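You operate a simulated robot arm through the tools that you are given. There is no shell and no other tool.

The job below is to be done with a simulated two-armed robot. You get a single attempt, and the scene is never put back.

## Task
Plant the green seedling in the medium plant pot and water it in.
Fine: make the hole with the dibber and put it back; water till the soil is dark, none in the saucer; watering can back. Set down upright: watering can.

It is judged by the outcome, as a careful person would: the job done as asked, and still so three seconds after it is handed in. It fails if anything else is knocked over, pushed out of place, dropped, spilled or broken.

## Robot
Two 7-joint arms with fingered hands on one trunk that stands fixed in place. Base frame: the origin is at the foot of the trunk, x ahead of it, y to its left, z up; the work surface is at about z = 0.9. Readings come in m, degrees, newtons and seconds.
The left shoulder is at [0.06, 0.177, 0.875], the right one opposite. Payload 4 kg a hand.
Tool frame (each hand has its own): the origin (TCP) lies between the finger pads and is the grasp point; the fingertips stand 0.037 m ahead of it; z points along the fingers, y is the line along which they close. The gripper opens to 0.124 m. The gripper's body begins 0.043 m behind the TCP. The gripper is a hand of 3 fingers: y runs from the thumb to the fingers, the wrist lies at [-0.015, -0.108, -0.202] in the tool frame.
Orientation is told as [roll, pitch, yaw] about the base's x, y, z axes, in that order, counted from this pose: with the fingers straight down and the wrist toward the robot, the tool's x, y and z point along [0, 1, 0], [1, 0, 0] and [0, 0, -1] of the base frame.

## Interface
- The arms move only by the tool arm_command. It takes "left_rows", "right_rows" or both (then of equal length, played together; a hand with none holds still); each is a list of rows, each an object of numbers (a shift or turn left out is 0): "x", "y", "z": the shift along the base's x, y, z in units of 250 mm (1.0 is 250 mm); "wx", "wy", "wz": the turn, a rotation vector about the base's x, y, z in units of 90 degrees (1.0 is 90 degrees). In form: [{"x": .., "y": .., "z": .., "wx": .., "wy": .., "wz": ..}, ...]. A call has 1 to 20 rows; each row is the pose to reach, as a shift and turn from the pose commanded when the call began. A call with a number of a shift or a turn outside -1 to 1 is refused whole. Rows are played at 5 a second. More than 0.05 m and 8.6 degrees between two rows, and nothing of the call is played. A pose out of reach is approached as far as the arm can. The call stops where the force on the tool passes 40 N (or 10 N more than at its start, if that is more) or the arm is blocked; 0.2 s more then pass. In this call time passes only in rows, and 0.2 s behind the last. The reply holds the time, the measured pose of the TCP, the force on the tool along the base axes, the opening and the grip force, in the units named above and with some noise, with the torque about the TCP (base axes, N m) and any sound that the robot's microphone picked up.
- Cameras (640 x 400 px; columns grow to the right, rows downward): "scene" is now at [0.0556, 0.0219, 1.5356]; the picture's right is [0.23, -0.97, 0.00], its down [-0.55, -0.13, -0.83] and it looks along [0.80, 0.19, -0.56] (base axes); focal length 303 px, centre (320, 200). "left" rides on the left gripper at [-0.064, -0.076, -0.137] in its tool frame; the picture's right is [-0.84, -0.26, 0.48], its down [0.48, -0.76, 0.44] and it looks along [0.25, 0.60, 0.76] (tool axes); focal length 256 px, centre (320, 200). "right" rides on the right gripper at [0.064, -0.076, -0.137] in its tool frame; the picture's right is [-0.84, 0.26, -0.48], its down [-0.48, -0.76, 0.43] and it looks along [-0.25, 0.60, 0.76] (tool axes); focal length 256 px, centre (320, 200). There is no depth. A picture from a camera that has moved, and an enlarged one, comes with that camera's place and axes in the base frame and with its lens.
- grab_frame(camera): a new picture of that camera. No time passes.
- move_column(by): slides the trunk up (or, below 0, down) by that many m; the arms and the scene camera ride with it, the base frame stays. It gives what a move gives, with no picture.
- finger_targets(index, middle, thumb_bend, thumb_turn, hand): sets how far each is bent, from 0 (flat) to 100 (curled in); at 30 the hand is open as for a grip, at 70 the pads meet at the TCP. One left out holds its place. A second passes; each finger stops where it meets its share of the squeeze, and holds until it gets a number again. It is the only way to open and close the hand. It gives what a move gives, with no picture; readings hold the bend of each and the force on the fingers (four entries, about 0 where the hand has none), thumb and palm. thumb_turn goes from beside the hand (0) to across from the fingers (100), as for a grip.
- turn_head(pan, tilt): turns the head with the scene camera to pan (to the left, within 86 degrees either way) and tilt (down, from -29 to 69), counted from straight ahead of the robot. It gives what a move gives.
- zoom(camera, box): a new picture of the part [left, top, right, bottom] of that camera's present view, enlarged. No time passes.
- finish_job(): hands the job in; it is judged then, once.

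Nothing tells you positions but the pictures and the camera data. Unless the task says otherwise, let go and move clear before handing in.

The tools are called after "Emit:" as name(argument=value, ...) on one line, values as JSON. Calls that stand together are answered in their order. arm_command: Moves the arms, as the interface text tells. Its arguments: {"type":"object","properties":{"left_rows":{"type":"array","items":{"type":"object","properties":{"x":{"type":"number"},"y":{"type":"number"},"z":{"type":"number"},"wx":{"type":"number"},"wy":{"type":"number"},"wz":{"type":"number"}}}},"right_rows":{"type":"array","items":{"type":"object","properties":{"x":{"type":"number"},"y":{"type":"number"},"z":{"type":"number"},"wx":{"type":"number"},"wy":{"type":"number"},"wz":{"type":"number"}}}}},"required":[]} The other tools are called the same way: move_column (by) slides the trunk up or down; finger_targets (index, middle, thumb_bend, thumb_turn, hand) moves the fingers one by one; turn_head (pan, tilt) turns the head that bears the scene camera; grab_frame (camera) takes a picture; zoom (camera, box) takes an enlarged picture of a part of a camera's view; finish_job () hands the job in.

At the start:

```text
time_s: 0.0
left_tool_pos: [0.6102, 0.3246, 1.3579]
left_orientation: [0.0, 0.1, 0.0]
left_wrist_force: [0.5, 0.3, 0.2]
left_moment: [0.0, 0.06, 0.01]
left_gripper_width: 0.1236
left_grip_force: 0.0
left_shape: jaw
left_bend: [30.0, 30.0, 30.0, 98.0]
left_finger forces: [0.0, 0.0, 0.1, 0.0, 0.0, 0.1]
right_tool_pos: [0.613, -0.078, 1.3249]
right_orientation: [0.1, 0.0, 0.1]
right_wrist_force: [0.3, 0.2, -0.6]
right_moment: [0.01, 0.05, 0.03]
right_gripper_width: 0.1235
right_grip_force: 0.0
right_shape: jaw
right_bend: [30.0, 30.0, 30.0, 98.0]
right_finger forces: [0.1, 0.0, 0.1, 0.0, 0.0, 0.1]
trunk travel left (down, up): [-0.4, 0.19]
head pan, tilt: [13.2, 34.3]
```

scene: 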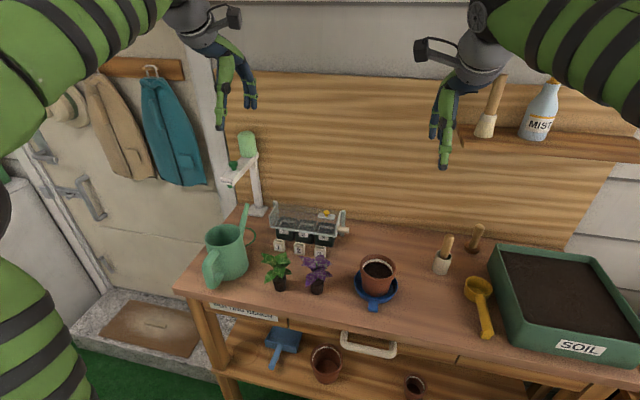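
right: 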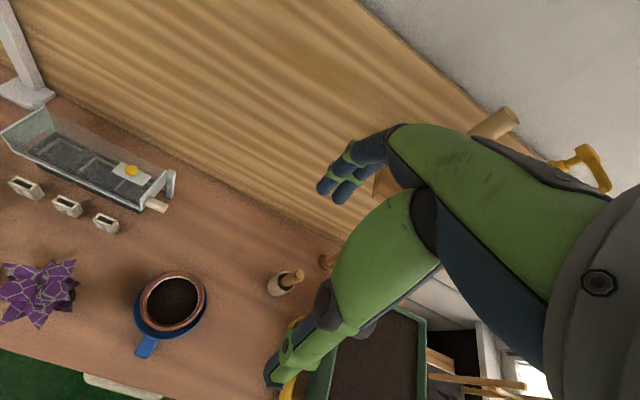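
left: 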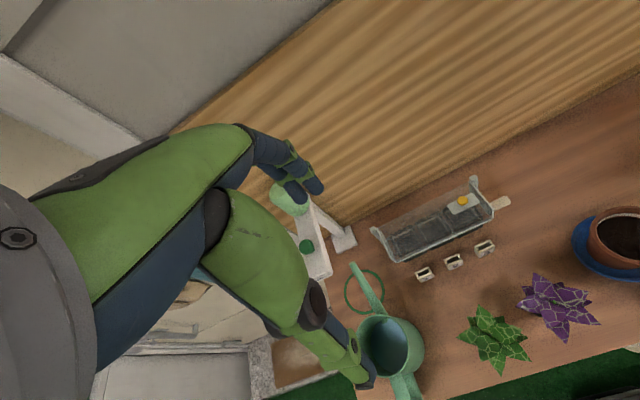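

I see a potting bench with a watering can on the left, a green and a purple seedling, a terracotta pot on a blue saucer, dibber-like tools to the right, a scoop and a soil tray. I'll look closer before moving.

Emit:
zoom(camera="scene", box=[180, 180, 400, 320])

Emit:
zoom(camera="scene", box=[340, 200, 560, 340])

Emit:
zoom(camera="scene", box=[200, 300, 480, 400])

Emit:
zoom(camera="right", box=[0, 180, 340, 390])

Emit:
zoom(camera="left", box=[260, 170, 640, 400])

```text
2.86 times, centred on (290, 250) of scene
camera zoom: at [0.0556, 0.0219, 1.5356], right [0.23, -0.97, 0.0], down [-0.55, -0.13, -0.83], along [0.8, 0.19, -0.56], focal length 866 px, centre (406, 57)
```

zoom: 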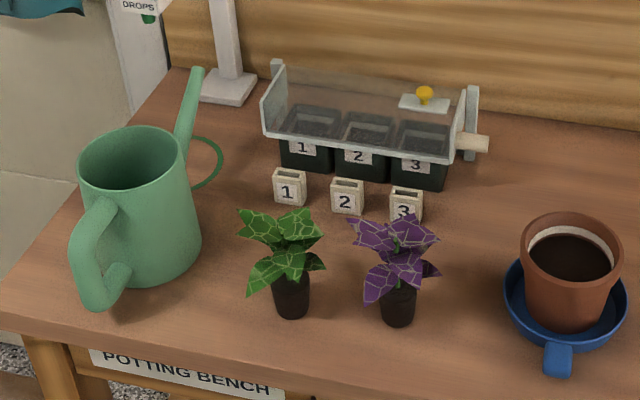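

```text
2.86 times, centred on (450, 270) of scene
camera zoom: at [0.0556, 0.0219, 1.5356], right [0.23, -0.97, 0.0], down [-0.55, -0.13, -0.83], along [0.8, 0.19, -0.56], focal length 866 px, centre (-51, 0)
```

zoom: 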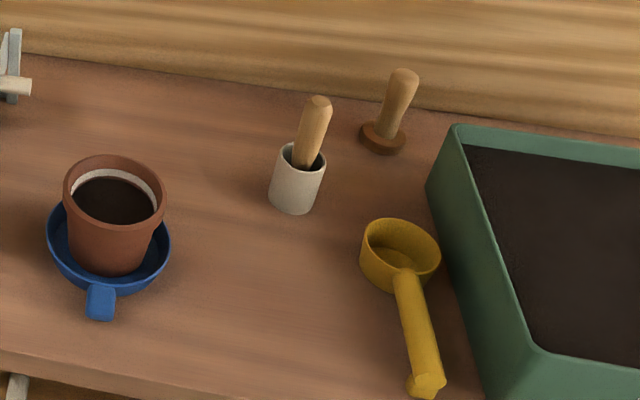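

```text
2.29 times, centred on (340, 350) of scene
camera zoom: at [0.0556, 0.0219, 1.5356], right [0.23, -0.97, 0.0], down [-0.55, -0.13, -0.83], along [0.8, 0.19, -0.56], focal length 693 px, centre (274, -143)
```

zoom: 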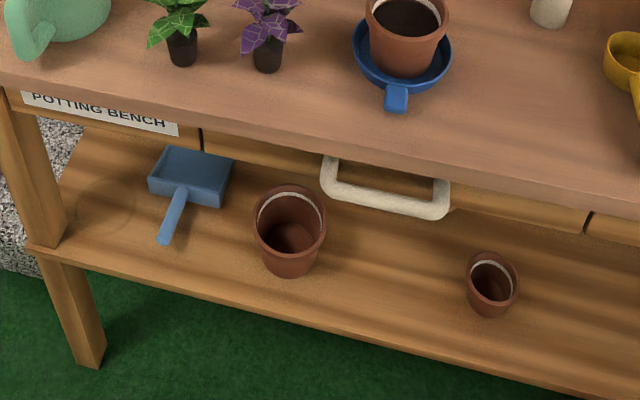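

```text
1.88 times, centred on (170, 285) of right
camera zoom: at [0.5359, -0.0116, 1.4602], right [0.26, -0.84, 0.48], down [-0.76, -0.48, -0.43], along [0.6, -0.25, -0.76], focal length 482 px, centre (602, 40)
```

zoom: 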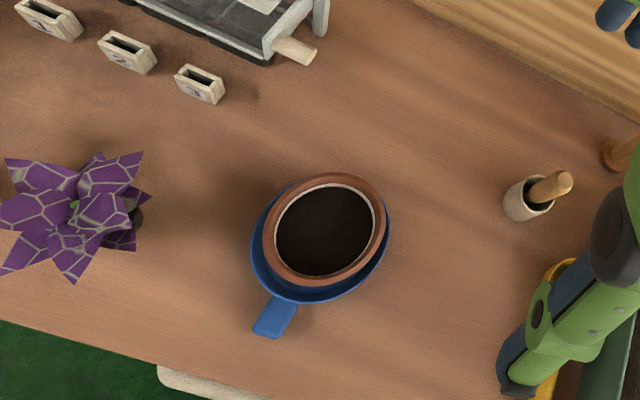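

```text
1.68 times, centred on (450, 285) of left
camera zoom: at [0.5332, 0.2609, 1.4956], right [-0.26, -0.84, -0.48], down [-0.76, 0.48, -0.44], along [0.6, 0.25, -0.76], focal length 431 px, centre (101, 57)
```

zoom: 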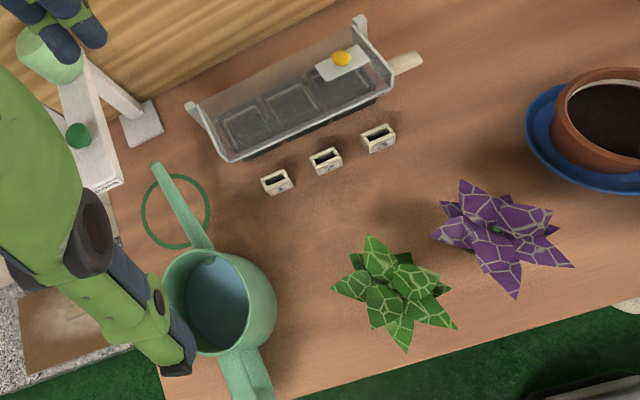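

I see the likely dibber standing in a white cup at about (0.70, -0.17), the filled pot on its saucer at about (0.60, 0.0), the green seedling at about (0.54, 0.24) and the can at about (0.555, 0.39). I'll zoom in on details before planning.

Emit:
zoom(camera="scene", box=[195, 195, 275, 295])

Emit:
zoom(camera="scene", box=[215, 125, 275, 220])

Emit:
zoom(camera="scene", box=[255, 240, 340, 300])

Emit:
zoom(camera="scene", box=[345, 245, 410, 315])

Emit:
zoom(camera="scene", box=[420, 215, 500, 285])

Emit:
zoom(camera="left", box=[330, 250, 440, 400])

Emit:
zoom(camera="left", box=[440, 260, 600, 390])

```text
4.00 times, centred on (235, 245) of scene
camera zoom: at [0.0556, 0.0219, 1.5356], right [0.23, -0.97, 0.0], down [-0.55, -0.13, -0.83], along [0.8, 0.19, -0.56], focal length 1213 px, centre (660, 20)
```

zoom: 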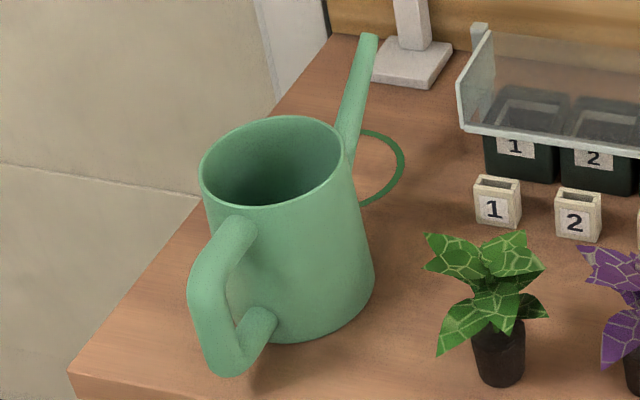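

```text
4.21 times, centred on (245, 172) of scene
camera zoom: at [0.0556, 0.0219, 1.5356], right [0.23, -0.97, 0.0], down [-0.55, -0.13, -0.83], along [0.8, 0.19, -0.56], focal length 1277 px, centre (636, 316)
```

zoom: 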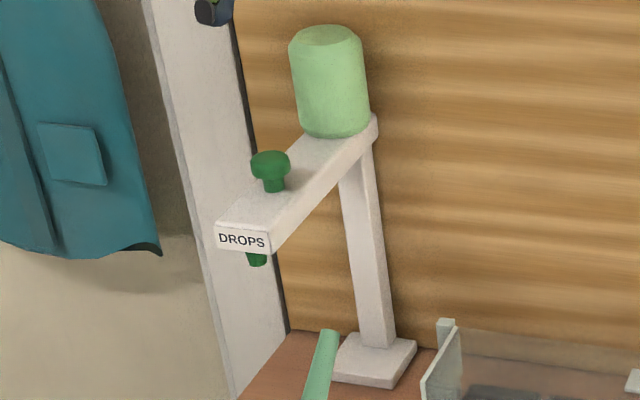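

```text
6.67 times, centred on (298, 270) of scene
camera zoom: at [0.0556, 0.0219, 1.5356], right [0.23, -0.97, 0.0], down [-0.55, -0.13, -0.83], along [0.8, 0.19, -0.56], focal length 2022 px, centre (470, -267)
```

zoom: 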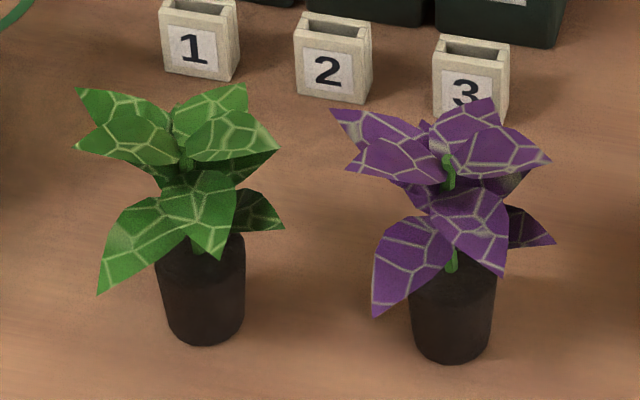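

```text
5.71 times, centred on (378, 280) of scene
camera zoom: at [0.0556, 0.0219, 1.5356], right [0.23, -0.97, 0.0], down [-0.55, -0.13, -0.83], along [0.8, 0.19, -0.56], focal length 1733 px, centre (-9, -257)
```

zoom: 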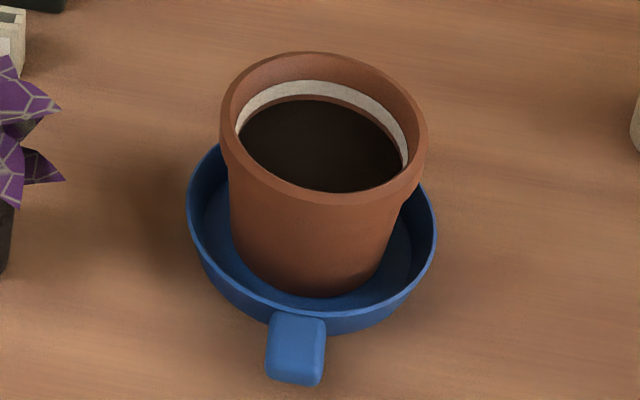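

```text
5.71 times, centred on (460, 250) of scene
camera zoom: at [0.0556, 0.0219, 1.5356], right [0.23, -0.97, 0.0], down [-0.55, -0.13, -0.83], along [0.8, 0.19, -0.56], focal length 1733 px, centre (-480, -86)
```

zoom: 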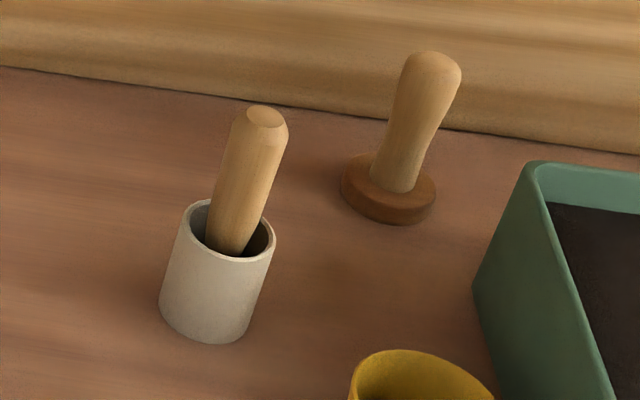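

```text
2.67 times, centred on (385, 325) of left
camera zoom: at [0.5332, 0.2609, 1.4956], right [-0.26, -0.84, -0.48], down [-0.76, 0.48, -0.44], along [0.6, 0.25, -0.76], focal length 683 px, centre (147, -133)
```

zoom: 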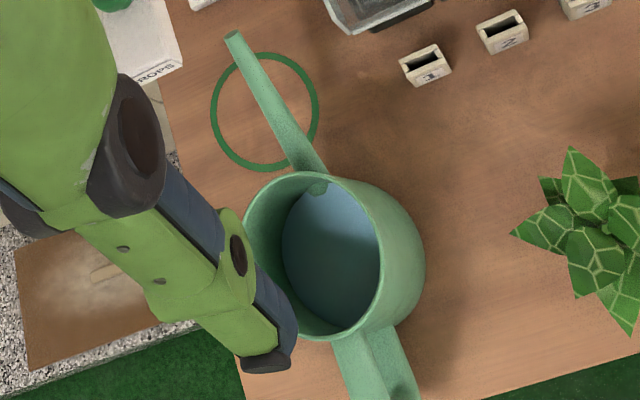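

```text
3.08 times, centred on (520, 325) of left
camera zoom: at [0.5332, 0.2609, 1.4956], right [-0.26, -0.84, -0.48], down [-0.76, 0.48, -0.44], along [0.6, 0.25, -0.76], focal length 788 px, centre (-295, -185)
```

zoom: 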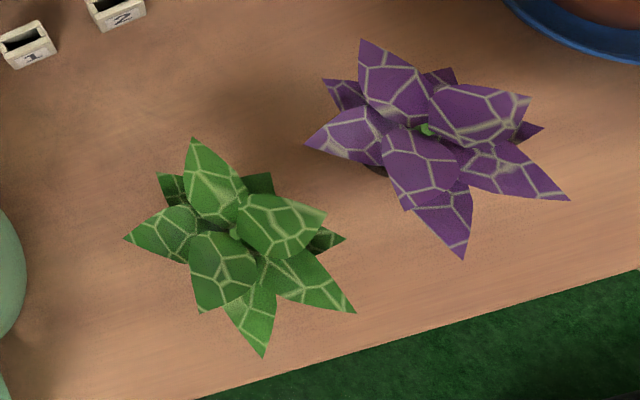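

The ring on the bench lies under the DROPS nozzle, so it isn't the can's home; I'll take "back" for the can to mean its present spot. The dibber is the wooden tool in the white cup, with its top near (0.708, -0.167, 1.02). I'll bring the right hand above it to look closer.

Emit:
arm_command(right_rows=[{"x": 0.07, "y": -0.07, "z": -0.1}, {"x": 0.14, "y": -0.14, "z": -0.2}, {"x": 0.21, "y": -0.21, "z": -0.3}, {"x": 0.28, "y": -0.28, "z": -0.4}, {"x": 0.32, "y": -0.33, "z": -0.5}, {"x": 0.34, "y": -0.36, "z": -0.6}])

Emit:
grab_frame(camera="right")

Emit:
grab_frame(camera="scene")

```text
time_s: 1.2
left_tool_pos: [0.6106, 0.3248, 1.357]
left_orientation: [-0.1, 0.0, -0.2]
left_wrist_force: [0.3, -0.6, -0.1]
left_moment: [0.03, 0.02, 0.01]
left_gripper_width: 0.1237
left_grip_force: 0.1
left_shape: jaw
left_bend: [30.0, 30.0, 30.0, 98.0]
left_finger forces: [0.1, 0.0, 0.0, 0.0, 0.0, 0.0]
right_tool_pos: [0.6878, -0.1399, 1.218]
right_orientation: [0.8, -1.2, 1.6]
right_wrist_force: [-5.1, 23.2, 10.6]
right_moment: [-1.12, -0.96, 1.53]
right_gripper_width: 0.1235
right_grip_force: 0.1
right_shape: jaw
right_bend: [30.0, 30.0, 30.0, 98.0]
right_finger forces: [0.0, 24.9, 0.1, 0.0, 0.0, 0.0]
trunk travel left (down, up): [-0.4, 0.19]
head pan, tilt: [13.2, 34.3]
stopped in row 5 (right hand): the force on the tool passed its limit at 46 N (the readings are from after the stop); the commanded pose is now the measured one
```

```text
taken
camera right: at [0.6056, -0.0777, 1.3534], right [0.27, -0.84, 0.48], down [-0.74, -0.5, -0.46], along [0.62, -0.23, -0.75], focal length 256 px, centre (320, 200)
```

right: 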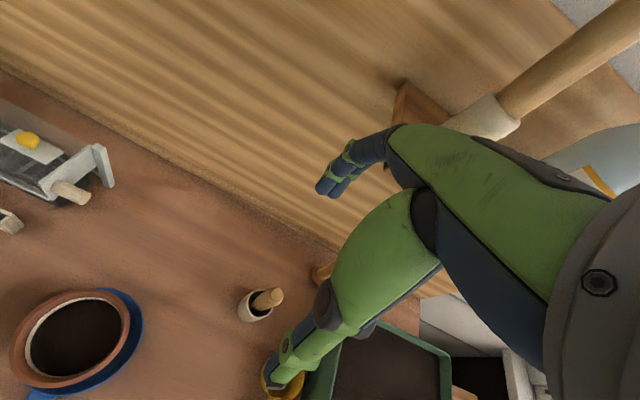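

```text
taken
camera scene: at [0.0549, 0.0241, 1.5357], right [0.23, -0.97, 0.0], down [-0.55, -0.13, -0.83], along [0.8, 0.19, -0.56], focal length 303 px, centre (320, 200)
```

scene: 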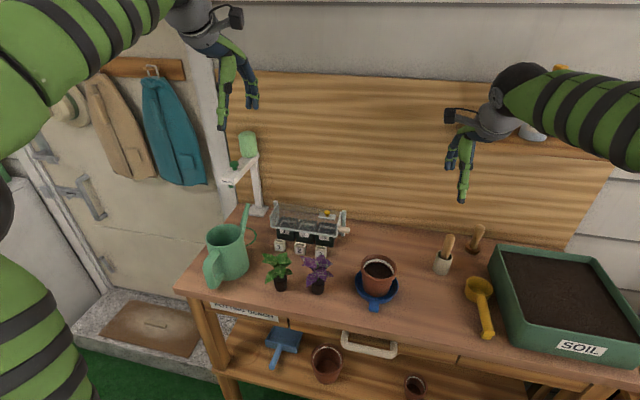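

The right hand's middle finger ran into the wall shelf (or the brush on it) near (0.70, -0.15, 1.22). I'll back away along the way it came and check that nothing on the shelf has moved.

Emit:
arm_command(right_rows=[{"x": -0.06, "y": 0.08, "z": 0.0}, {"x": -0.16, "y": 0.16, "z": 0.0}, {"x": -0.3, "y": 0.24, "z": 0.0}, {"x": -0.42, "y": 0.3, "z": 0.0}])

Emit:
grab_frame(camera="scene")

Emit:
zoom(camera="scene", box=[440, 60, 640, 180])

Emit:
grab_frame(camera="right")

```text
time_s: 2.2
left_tool_pos: [0.6105, 0.3234, 1.3591]
left_orientation: [0.0, -0.1, 0.0]
left_wrist_force: [0.2, 0.5, 1.0]
left_moment: [0.0, 0.01, 0.02]
left_gripper_width: 0.1236
left_grip_force: 0.1
left_shape: jaw
left_bend: [30.0, 30.0, 30.0, 98.0]
left_finger forces: [0.1, 0.0, 0.0, 0.0, 0.0, 0.1]
right_tool_pos: [0.5826, -0.0717, 1.2146]
right_orientation: [0.5, -0.8, 1.1]
right_wrist_force: [0.3, -0.6, 0.3]
right_moment: [0.01, -0.02, 0.0]
right_gripper_width: 0.1237
right_grip_force: 0.1
right_shape: jaw
right_bend: [30.0, 30.0, 30.0, 98.0]
right_finger forces: [0.0, 0.0, 0.1, 0.0, 0.0, 0.0]
trunk travel left (down, up): [-0.4, 0.19]
head pan, tilt: [13.2, 34.3]
```

```text
taken
camera scene: at [0.0552, 0.022, 1.5356], right [0.23, -0.97, 0.0], down [-0.55, -0.13, -0.83], along [0.8, 0.19, -0.56], focal length 303 px, centre (320, 200)
```

scene: 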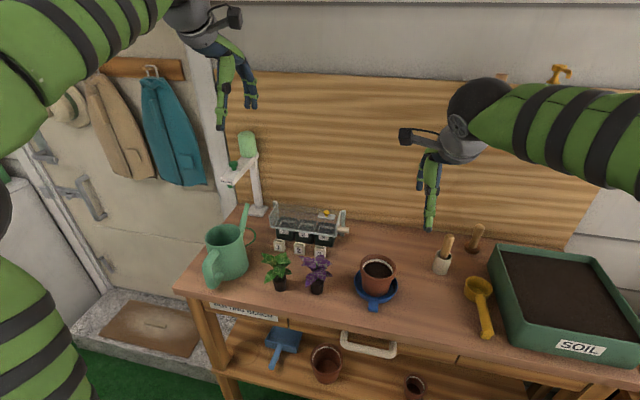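

```text
3.20 times, centred on (540, 120) of scene
camera zoom: at [0.0552, 0.022, 1.5356], right [0.23, -0.97, 0.0], down [-0.55, -0.13, -0.83], along [0.8, 0.19, -0.56], focal length 970 px, centre (-384, 456)
```

zoom: 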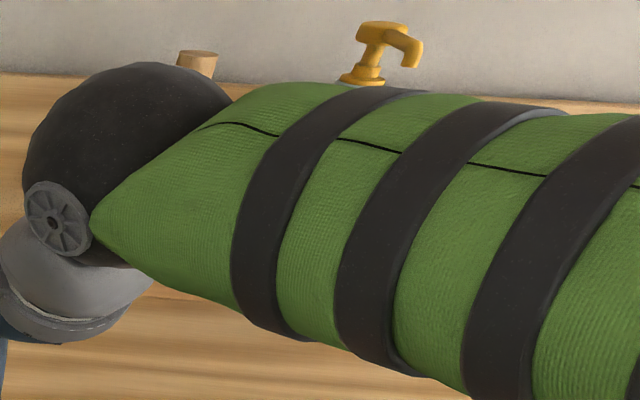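

```text
taken
camera right: at [0.5017, -0.008, 1.3506], right [0.26, -0.84, 0.48], down [-0.75, -0.49, -0.45], along [0.61, -0.24, -0.75], focal length 256 px, centre (320, 200)
```

right: 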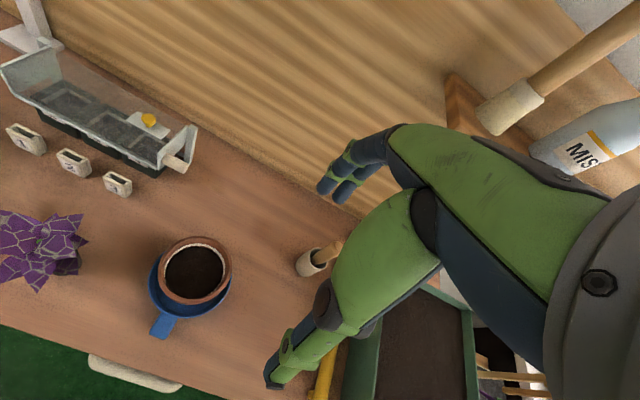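

The brush, mister bottle and shelf look to be still in place. I'll lower the hand here, above the pot, so that I can see the shelf clearly and approach the dibber from below shelf height.

Emit:
arm_command(right_rows=[{"x": -0.04, "y": -0.0, "z": -0.12}, {"x": -0.08, "y": 0.0, "z": -0.24}, {"x": -0.12, "y": 0.0, "z": -0.36}, {"x": -0.12, "y": 0.0, "z": -0.44}])

Emit:
grab_frame(camera="scene")

Emit:
zoom(camera="scene", box=[440, 50, 640, 180])

Emit:
grab_frame(camera="right")

```text
time_s: 3.2
left_tool_pos: [0.6107, 0.3235, 1.358]
left_orientation: [0.0, 0.0, 0.0]
left_wrist_force: [-0.1, 0.4, 0.3]
left_moment: [0.01, -0.03, 0.01]
left_gripper_width: 0.1238
left_grip_force: 0.0
left_shape: jaw
left_bend: [30.0, 30.0, 30.0, 98.0]
left_finger forces: [0.0, 0.1, 0.0, 0.0, 0.1, 0.0]
right_tool_pos: [0.5513, -0.0705, 1.105]
right_orientation: [0.5, -0.8, 1.0]
right_wrist_force: [0.7, 1.0, 0.9]
right_moment: [0.03, -0.02, 0.04]
right_gripper_width: 0.124
right_grip_force: 0.0
right_shape: jaw
right_bend: [30.0, 30.0, 30.0, 98.0]
right_finger forces: [0.0, 0.0, 0.0, 0.1, 0.1, 0.1]
trunk travel left (down, up): [-0.4, 0.19]
head pan, tilt: [13.2, 34.3]
```

```text
taken
camera scene: at [0.0557, 0.022, 1.5356], right [0.23, -0.97, 0.0], down [-0.55, -0.13, -0.83], along [0.8, 0.19, -0.56], focal length 303 px, centre (320, 200)
```

scene: 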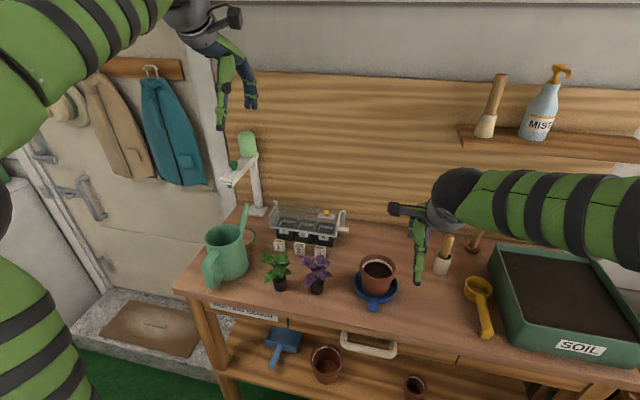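

```text
3.08 times, centred on (540, 115) of scene
camera zoom: at [0.0557, 0.022, 1.5356], right [0.23, -0.97, 0.0], down [-0.55, -0.13, -0.83], along [0.8, 0.19, -0.56], focal length 933 px, centre (-357, 462)
```

zoom: 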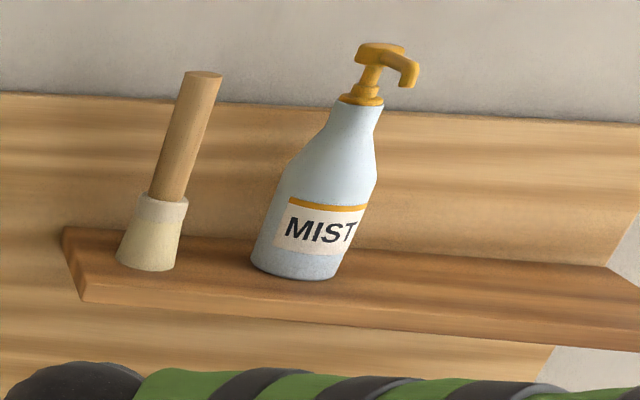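

```text
taken
camera right: at [0.472, -0.0077, 1.2406], right [0.26, -0.84, 0.48], down [-0.75, -0.49, -0.45], along [0.61, -0.24, -0.75], focal length 256 px, centre (320, 200)
```

right: 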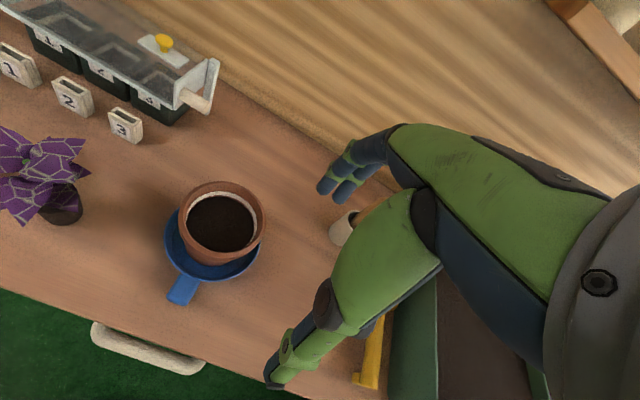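

Nothing on the shelf has shifted: its front edge is near x = 0.715, its left end near y = -0.142, and its height about 1.26. The dibber stands nearly upright at about (0.708, -0.169) with its top at 1.02. I'll travel below the shelf at TCP height 1.08 to a point over the dibber.

Emit:
arm_command(right_rows=[{"x": 0.08, "y": -0.06, "z": -0.05, "wx": -0.003, "wy": 0.004, "wz": -0.005}, {"x": 0.19, "y": -0.14, "z": -0.09, "wx": -0.006, "wy": 0.009, "wz": -0.011}, {"x": 0.3, "y": -0.21, "z": -0.1, "wx": -0.006, "wy": 0.009, "wz": -0.011}, {"x": 0.41, "y": -0.28, "z": -0.1, "wx": -0.006, "wy": 0.009, "wz": -0.011}, {"x": 0.52, "y": -0.35, "z": -0.1, "wx": -0.006, "wy": 0.009, "wz": -0.011}])

Emit:
grab_frame(camera="right")

Emit:
zoom(camera="scene", box=[380, 160, 520, 300])

```text
time_s: 4.4
left_tool_pos: [0.6109, 0.323, 1.3582]
left_orientation: [0.0, -0.1, 0.1]
left_wrist_force: [0.2, 0.3, -0.4]
left_moment: [0.03, 0.03, -0.03]
left_gripper_width: 0.1238
left_grip_force: 0.0
left_shape: jaw
left_bend: [30.0, 30.0, 30.0, 98.0]
left_finger forces: [0.0, 0.1, 0.0, 0.0, 0.0, 0.0]
right_tool_pos: [0.6859, -0.1595, 1.0787]
right_orientation: [-0.1, 0.1, 0.0]
right_wrist_force: [0.7, -0.3, 0.4]
right_moment: [0.0, -0.02, -0.02]
right_gripper_width: 0.1241
right_grip_force: 0.1
right_shape: jaw
right_bend: [30.0, 30.0, 30.0, 98.0]
right_finger forces: [0.0, 0.0, 0.1, 0.0, 0.0, 0.1]
trunk travel left (down, up): [-0.4, 0.19]
head pan, tilt: [13.2, 34.3]
```

```text
taken
camera right: at [0.6084, -0.0938, 1.2154], right [0.26, -0.84, 0.48], down [-0.76, -0.48, -0.43], along [0.6, -0.26, -0.76], focal length 256 px, centre (320, 200)
```

right: 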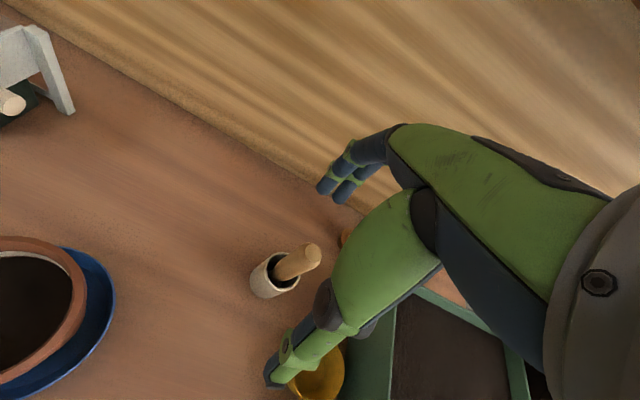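

```text
2.86 times, centred on (450, 230) of scene
camera zoom: at [0.0561, 0.0217, 1.5355], right [0.23, -0.97, 0.0], down [-0.55, -0.13, -0.83], along [0.8, 0.19, -0.56], focal length 866 px, centre (-51, 114)
```

zoom: 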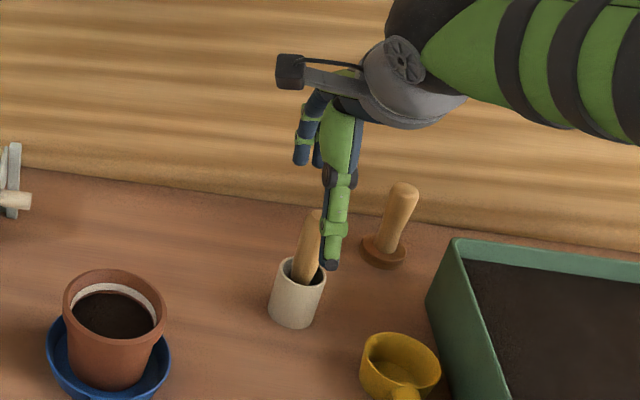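

The dibber's top shows at about (0.707, -0.169, 1.02), agreeing from both cameras. I'll centre the hand over it and go straight down to TCP height 0.998, fingertips staying about 1 cm above the cup rim.

Emit:
arm_command(right_rows=[{"x": 0.045, "y": -0.02, "z": 0.0}, {"x": 0.086, "y": -0.038, "z": 0.0}, {"x": 0.086, "y": -0.038, "z": -0.06}, {"x": 0.086, "y": -0.038, "z": -0.12}, {"x": 0.086, "y": -0.038, "z": -0.18}, {"x": 0.086, "y": -0.038, "z": -0.24}, {"x": 0.086, "y": -0.038, "z": -0.29}, {"x": 0.086, "y": -0.038, "z": -0.323}])

Emit:
grab_frame(camera="right")

Emit:
zoom(camera="scene", box=[380, 160, 520, 300])

```text
time_s: 6.2
left_tool_pos: [0.6106, 0.3242, 1.3587]
left_orientation: [0.0, 0.0, 0.0]
left_wrist_force: [-0.6, 0.4, -0.4]
left_moment: [0.0, 0.01, -0.01]
left_gripper_width: 0.1235
left_grip_force: 0.0
left_shape: jaw
left_bend: [30.0, 30.0, 30.0, 98.0]
left_finger forces: [0.1, 0.1, 0.0, 0.0, 0.0, 0.0]
right_tool_pos: [0.7047, -0.1694, 0.9968]
right_orientation: [-0.2, 0.1, 0.0]
right_wrist_force: [0.3, 0.0, -1.1]
right_moment: [-0.02, -0.01, 0.01]
right_gripper_width: 0.1241
right_grip_force: 0.0
right_shape: jaw
right_bend: [30.0, 30.0, 30.0, 98.0]
right_finger forces: [0.1, 0.0, 0.0, 0.0, 0.1, 0.0]
trunk travel left (down, up): [-0.4, 0.19]
head pan, tilt: [13.2, 34.3]
```

```text
taken
camera right: at [0.6277, -0.1032, 1.1342], right [0.26, -0.84, 0.48], down [-0.76, -0.48, -0.43], along [0.6, -0.26, -0.76], focal length 256 px, centre (320, 200)
```

right: 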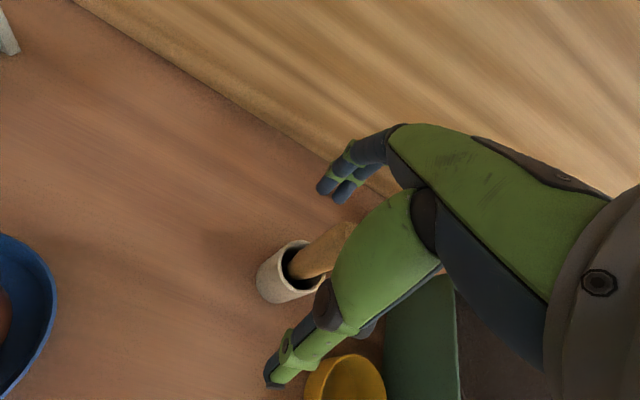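

```text
2.86 times, centred on (450, 230) of scene
camera zoom: at [0.0557, 0.0219, 1.5356], right [0.23, -0.97, 0.0], down [-0.55, -0.13, -0.83], along [0.8, 0.19, -0.56], focal length 866 px, centre (-51, 114)
```

zoom: 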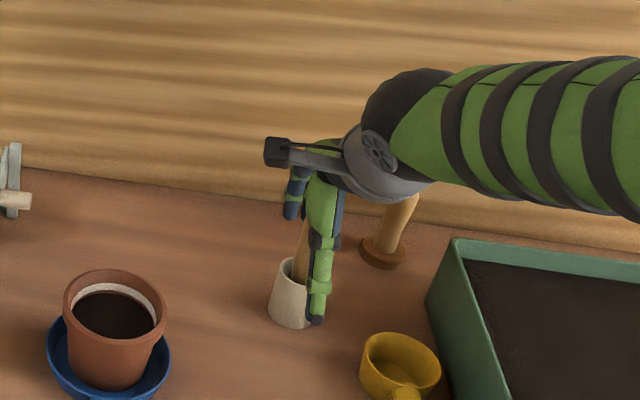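

The dibber stands between the pads. I'll close in two steps: nearly to contact first, then the squeeze.

Emit:
finger_targets(hand="right", index=58, middle=58, thumb_bend=58, thumb_turn=98)

Emit:
grab_frame(camera="right")

Emit:
zoom(camera="scene", box=[400, 200, 500, 290])

```text
time_s: 7.2
left_tool_pos: [0.6107, 0.3239, 1.3588]
left_orientation: [0.0, 0.0, 0.0]
left_wrist_force: [0.1, 1.0, -0.1]
left_moment: [-0.01, -0.01, 0.0]
left_gripper_width: 0.1239
left_grip_force: 0.1
left_shape: jaw
left_bend: [30.0, 30.0, 30.0, 98.0]
left_finger forces: [0.0, 0.0, 0.0, 0.0, 0.0, 0.1]
right_tool_pos: [0.7049, -0.1686, 0.9977]
right_orientation: [-0.1, 0.0, 0.0]
right_wrist_force: [0.0, -0.1, 0.4]
right_moment: [-0.01, -0.02, 0.01]
right_gripper_width: 0.0407
right_grip_force: 0.0
right_shape: fingers
right_bend: [57.0, 57.0, 57.0, 99.0]
right_finger forces: [0.1, 0.0, 0.0, 0.1, 0.0, 0.0]
trunk travel left (down, up): [-0.4, 0.19]
head pan, tilt: [13.2, 34.3]
```

```text
taken
camera right: at [0.6277, -0.103, 1.1344], right [0.26, -0.84, 0.48], down [-0.76, -0.48, -0.43], along [0.6, -0.26, -0.76], focal length 256 px, centre (320, 200)
```

right: 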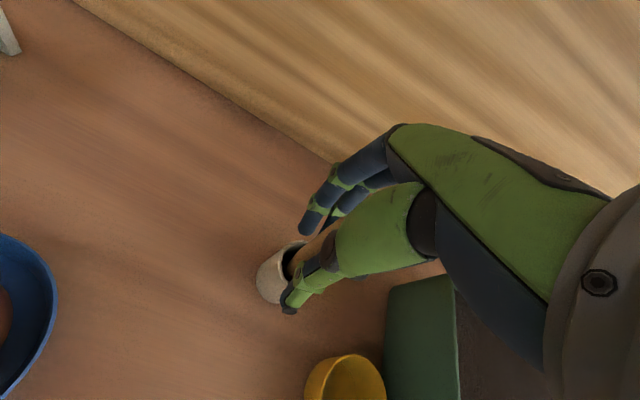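

```text
4.44 times, centred on (450, 245) of scene
camera zoom: at [0.0556, 0.0219, 1.5356], right [0.23, -0.97, 0.0], down [-0.55, -0.13, -0.83], along [0.8, 0.19, -0.56], focal length 1348 px, centre (-258, 0)
```

zoom: 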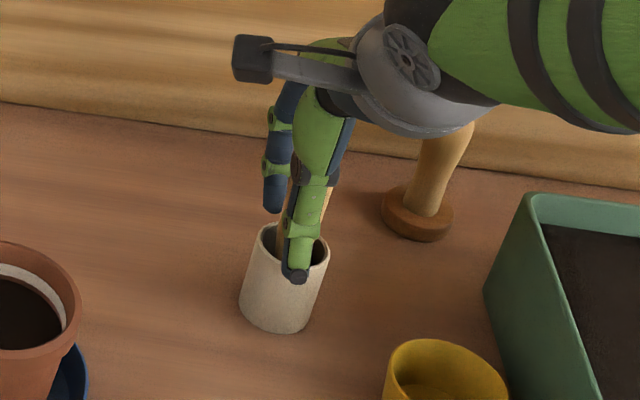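

The thumb tip looks close to the cup's rim height, so I'll raise the hand 7 mm before squeezing.

Emit:
arm_command(right_rows=[{"x": 0.008, "y": 0.0, "z": 0.028}])

Emit:
finger_targets(hand="right", index=72, middle=72, thumb_bend=72)

Emit:
grab_frame(camera="right")

Emit:
zoom(camera="scene", box=[400, 200, 500, 290])

```text
time_s: 7.6
left_tool_pos: [0.6096, 0.3229, 1.3591]
left_orientation: [0.1, -0.1, -0.2]
left_wrist_force: [0.6, 0.0, -0.2]
left_moment: [0.0, 0.03, 0.05]
left_gripper_width: 0.1236
left_grip_force: 0.1
left_shape: jaw
left_bend: [30.0, 30.0, 30.0, 98.0]
left_finger forces: [0.0, 0.0, 0.0, 0.0, 0.0, 0.0]
right_tool_pos: [0.7077, -0.1698, 1.0049]
right_orientation: [-0.1, 0.0, 0.1]
right_wrist_force: [0.1, 0.8, 0.4]
right_moment: [-0.02, 0.04, 0.03]
right_gripper_width: 0.0405
right_grip_force: 0.0
right_shape: fingers
right_bend: [57.0, 57.0, 57.0, 99.0]
right_finger forces: [0.1, 0.1, 0.1, 0.0, 0.0, 0.0]
trunk travel left (down, up): [-0.4, 0.19]
head pan, tilt: [13.2, 34.3]
```

```text
time_s: 8.6
left_tool_pos: [0.6113, 0.3233, 1.3577]
left_orientation: [0.0, 0.0, 0.0]
left_wrist_force: [-0.1, -0.7, 0.0]
left_moment: [-0.02, -0.03, 0.03]
left_gripper_width: 0.1237
left_grip_force: 0.1
left_shape: jaw
left_bend: [30.0, 30.0, 30.0, 98.0]
left_finger forces: [0.1, 0.0, 0.0, 0.0, 0.0, 0.0]
right_tool_pos: [0.7079, -0.1688, 1.0042]
right_orientation: [0.0, 0.1, 0.0]
right_wrist_force: [5.4, -1.8, 0.0]
right_moment: [-0.06, -0.58, -0.01]
right_gripper_width: 0.0196
right_grip_force: 21.6
right_shape: fingers
right_bend: [64.0, 64.0, 66.0, 99.0]
right_finger forces: [10.7, 13.2, 0.0, 0.0, 18.2, 0.0]
trunk travel left (down, up): [-0.4, 0.19]
head pan, tilt: [13.2, 34.3]
```

```text
taken
camera right: at [0.6306, -0.103, 1.1413], right [0.26, -0.84, 0.48], down [-0.76, -0.48, -0.43], along [0.6, -0.26, -0.76], focal length 256 px, centre (320, 200)
```

right: 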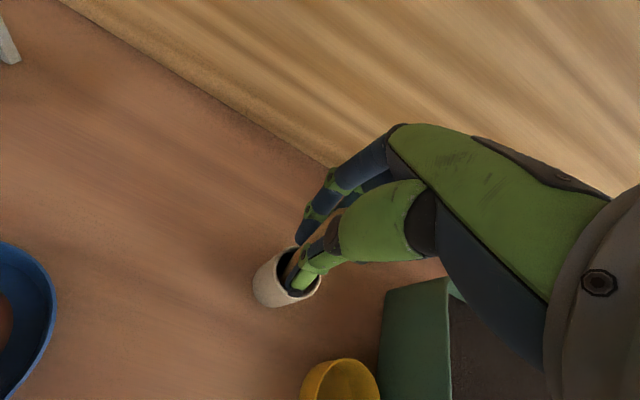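

```text
4.44 times, centred on (450, 245) of scene
camera zoom: at [0.0562, 0.0218, 1.5356], right [0.23, -0.97, 0.0], down [-0.55, -0.13, -0.83], along [0.8, 0.19, -0.56], focal length 1348 px, centre (-258, 0)
```

zoom: 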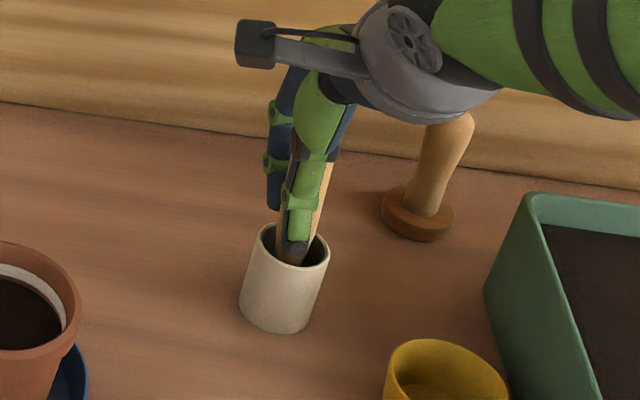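

The dibber is gripped with about 22 N. I'll lift slowly by 2 cm and check that the cup stays put.

Emit:
arm_command(right_rows=[{"z": 0.03}, {"z": 0.06}, {"z": 0.09}])

Emit:
zoom(camera="scene", box=[400, 200, 500, 290])

Emit:
grab_frame(camera="right")

```text
time_s: 9.4
left_tool_pos: [0.6109, 0.323, 1.3579]
left_orientation: [0.0, 0.1, 0.0]
left_wrist_force: [-0.7, 0.8, 0.2]
left_moment: [-0.01, -0.01, 0.01]
left_gripper_width: 0.1238
left_grip_force: 0.0
left_shape: jaw
left_bend: [30.0, 30.0, 30.0, 98.0]
left_finger forces: [0.0, 0.1, 0.1, 0.0, 0.0, 0.0]
right_tool_pos: [0.7079, -0.1687, 1.0282]
right_orientation: [0.0, 0.1, 0.0]
right_wrist_force: [4.5, -1.6, -2.8]
right_moment: [-0.07, -0.5, -0.01]
right_gripper_width: 0.0195
right_grip_force: 20.9
right_shape: fingers
right_bend: [63.0, 64.0, 66.0, 99.0]
right_finger forces: [10.6, 13.0, 0.0, 0.0, 18.2, 0.0]
trunk travel left (down, up): [-0.4, 0.19]
head pan, tilt: [13.2, 34.3]
```

```text
4.44 times, centred on (450, 245) of scene
camera zoom: at [0.0562, 0.0217, 1.5355], right [0.23, -0.97, 0.0], down [-0.55, -0.13, -0.83], along [0.8, 0.19, -0.56], focal length 1348 px, centre (-258, 0)
```

zoom: 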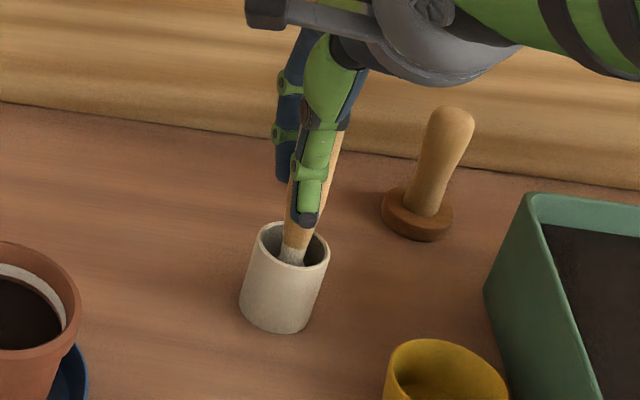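

```text
taken
camera right: at [0.6306, -0.1031, 1.1643], right [0.26, -0.84, 0.48], down [-0.76, -0.48, -0.43], along [0.6, -0.26, -0.76], focal length 256 px, centre (320, 200)
```

right: 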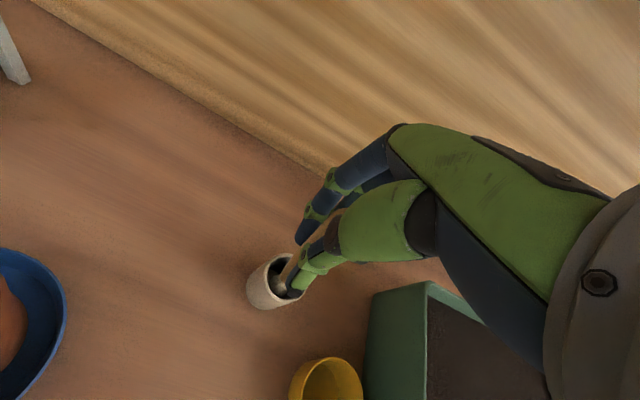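

The cup stayed in place and the dibber is coming out, showing a gray tip. I'll lift it clear of the cup.

Emit:
arm_command(right_rows=[{"z": 0.05}, {"z": 0.1}, {"z": 0.15}, {"z": 0.2}])

Emit:
zoom(camera="scene", box=[400, 180, 500, 280])

Emit:
grab_frame(camera="right")

```text
time_s: 10.4
left_tool_pos: [0.6095, 0.3235, 1.3592]
left_orientation: [0.0, -0.2, 0.0]
left_wrist_force: [0.1, -0.8, 0.1]
left_moment: [-0.01, 0.02, -0.01]
left_gripper_width: 0.1236
left_grip_force: 0.0
left_shape: jaw
left_bend: [30.0, 30.0, 30.0, 98.0]
left_finger forces: [0.0, 0.0, 0.0, 0.1, 0.0, 0.1]
right_tool_pos: [0.7056, -0.1693, 1.0795]
right_orientation: [0.0, -0.1, 0.0]
right_wrist_force: [0.3, -0.1, -1.0]
right_moment: [0.02, -0.02, -0.01]
right_gripper_width: 0.017
right_grip_force: 20.4
right_shape: fingers
right_bend: [64.0, 64.0, 67.0, 99.0]
right_finger forces: [9.3, 11.8, 0.0, 0.0, 19.9, 0.1]
trunk travel left (down, up): [-0.4, 0.19]
head pan, tilt: [13.2, 34.3]
```

```text
4.00 times, centred on (450, 230) of scene
camera zoom: at [0.0553, 0.0219, 1.5356], right [0.23, -0.97, 0.0], down [-0.55, -0.13, -0.83], along [0.8, 0.19, -0.56], focal length 1213 px, centre (-200, 80)
```

zoom: 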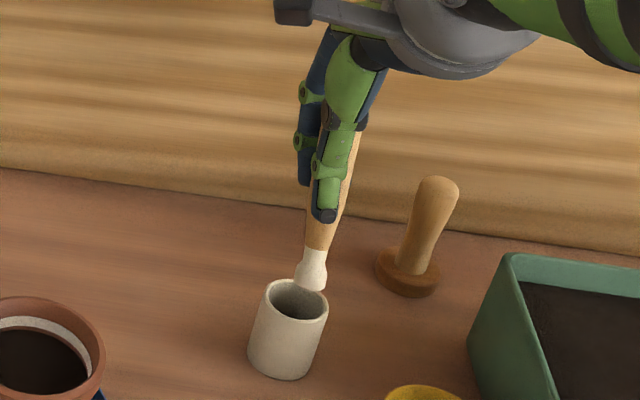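

```text
taken
camera right: at [0.63, -0.1029, 1.2152], right [0.26, -0.84, 0.48], down [-0.76, -0.48, -0.43], along [0.6, -0.26, -0.76], focal length 256 px, centre (320, 200)
```

right: 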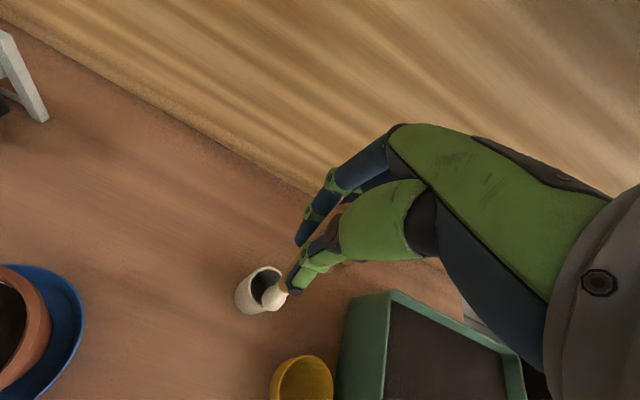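

The tool is out; its lower end is white. I'll zoom in to make sure this is the dibber and not a brush.

Emit:
zoom(camera="scene", box=[438, 210, 474, 260])

Emit:
zoom(camera="right", box=[220, 240, 330, 330])

Emit:
zoom(camera="scene", box=[460, 60, 600, 160])

Emit:
zoom(camera="left", box=[360, 160, 640, 340])

```text
8.00 times, centred on (456, 235) of scene
camera zoom: at [0.0553, 0.0219, 1.5356], right [0.23, -0.97, 0.0], down [-0.55, -0.13, -0.83], along [0.8, 0.19, -0.56], focal length 2426 px, centre (-768, -80)
```

zoom: 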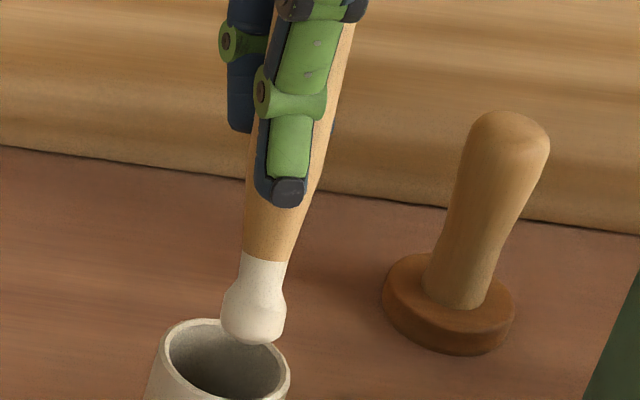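

```text
4.44 times, centred on (275, 285) of right
camera zoom: at [0.63, -0.1029, 1.2152], right [0.26, -0.84, 0.48], down [-0.76, -0.48, -0.43], along [0.6, -0.26, -0.76], focal length 1138 px, centre (520, -178)
```

zoom: 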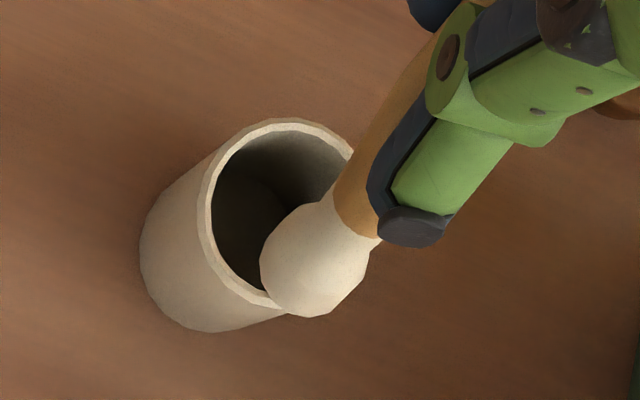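

```text
4.00 times, centred on (530, 110) of scene
camera zoom: at [0.0553, 0.0219, 1.5356], right [0.23, -0.97, 0.0], down [-0.55, -0.13, -0.83], along [0.8, 0.19, -0.56], focal length 1213 px, centre (-520, 560)
```

zoom: 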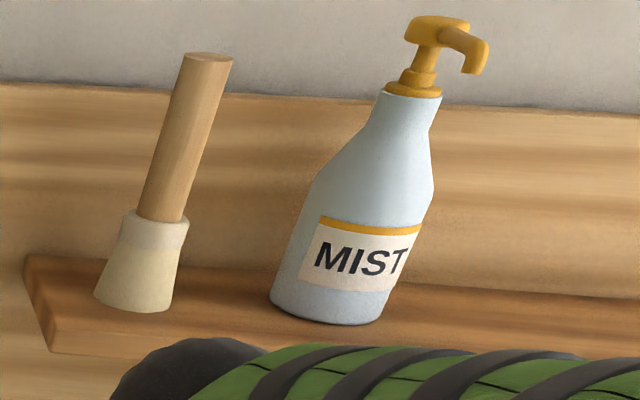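

```text
2.22 times, centred on (500, 250) of left
camera zoom: at [0.5334, 0.2602, 1.4956], right [-0.26, -0.84, -0.48], down [-0.76, 0.48, -0.44], along [0.6, 0.25, -0.76], focal length 569 px, centre (-80, 89)
```

zoom: 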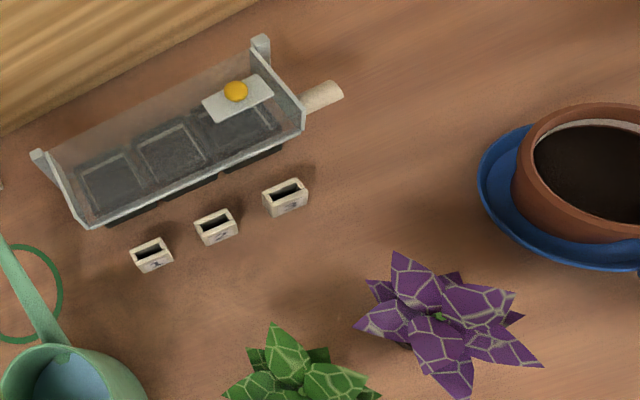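

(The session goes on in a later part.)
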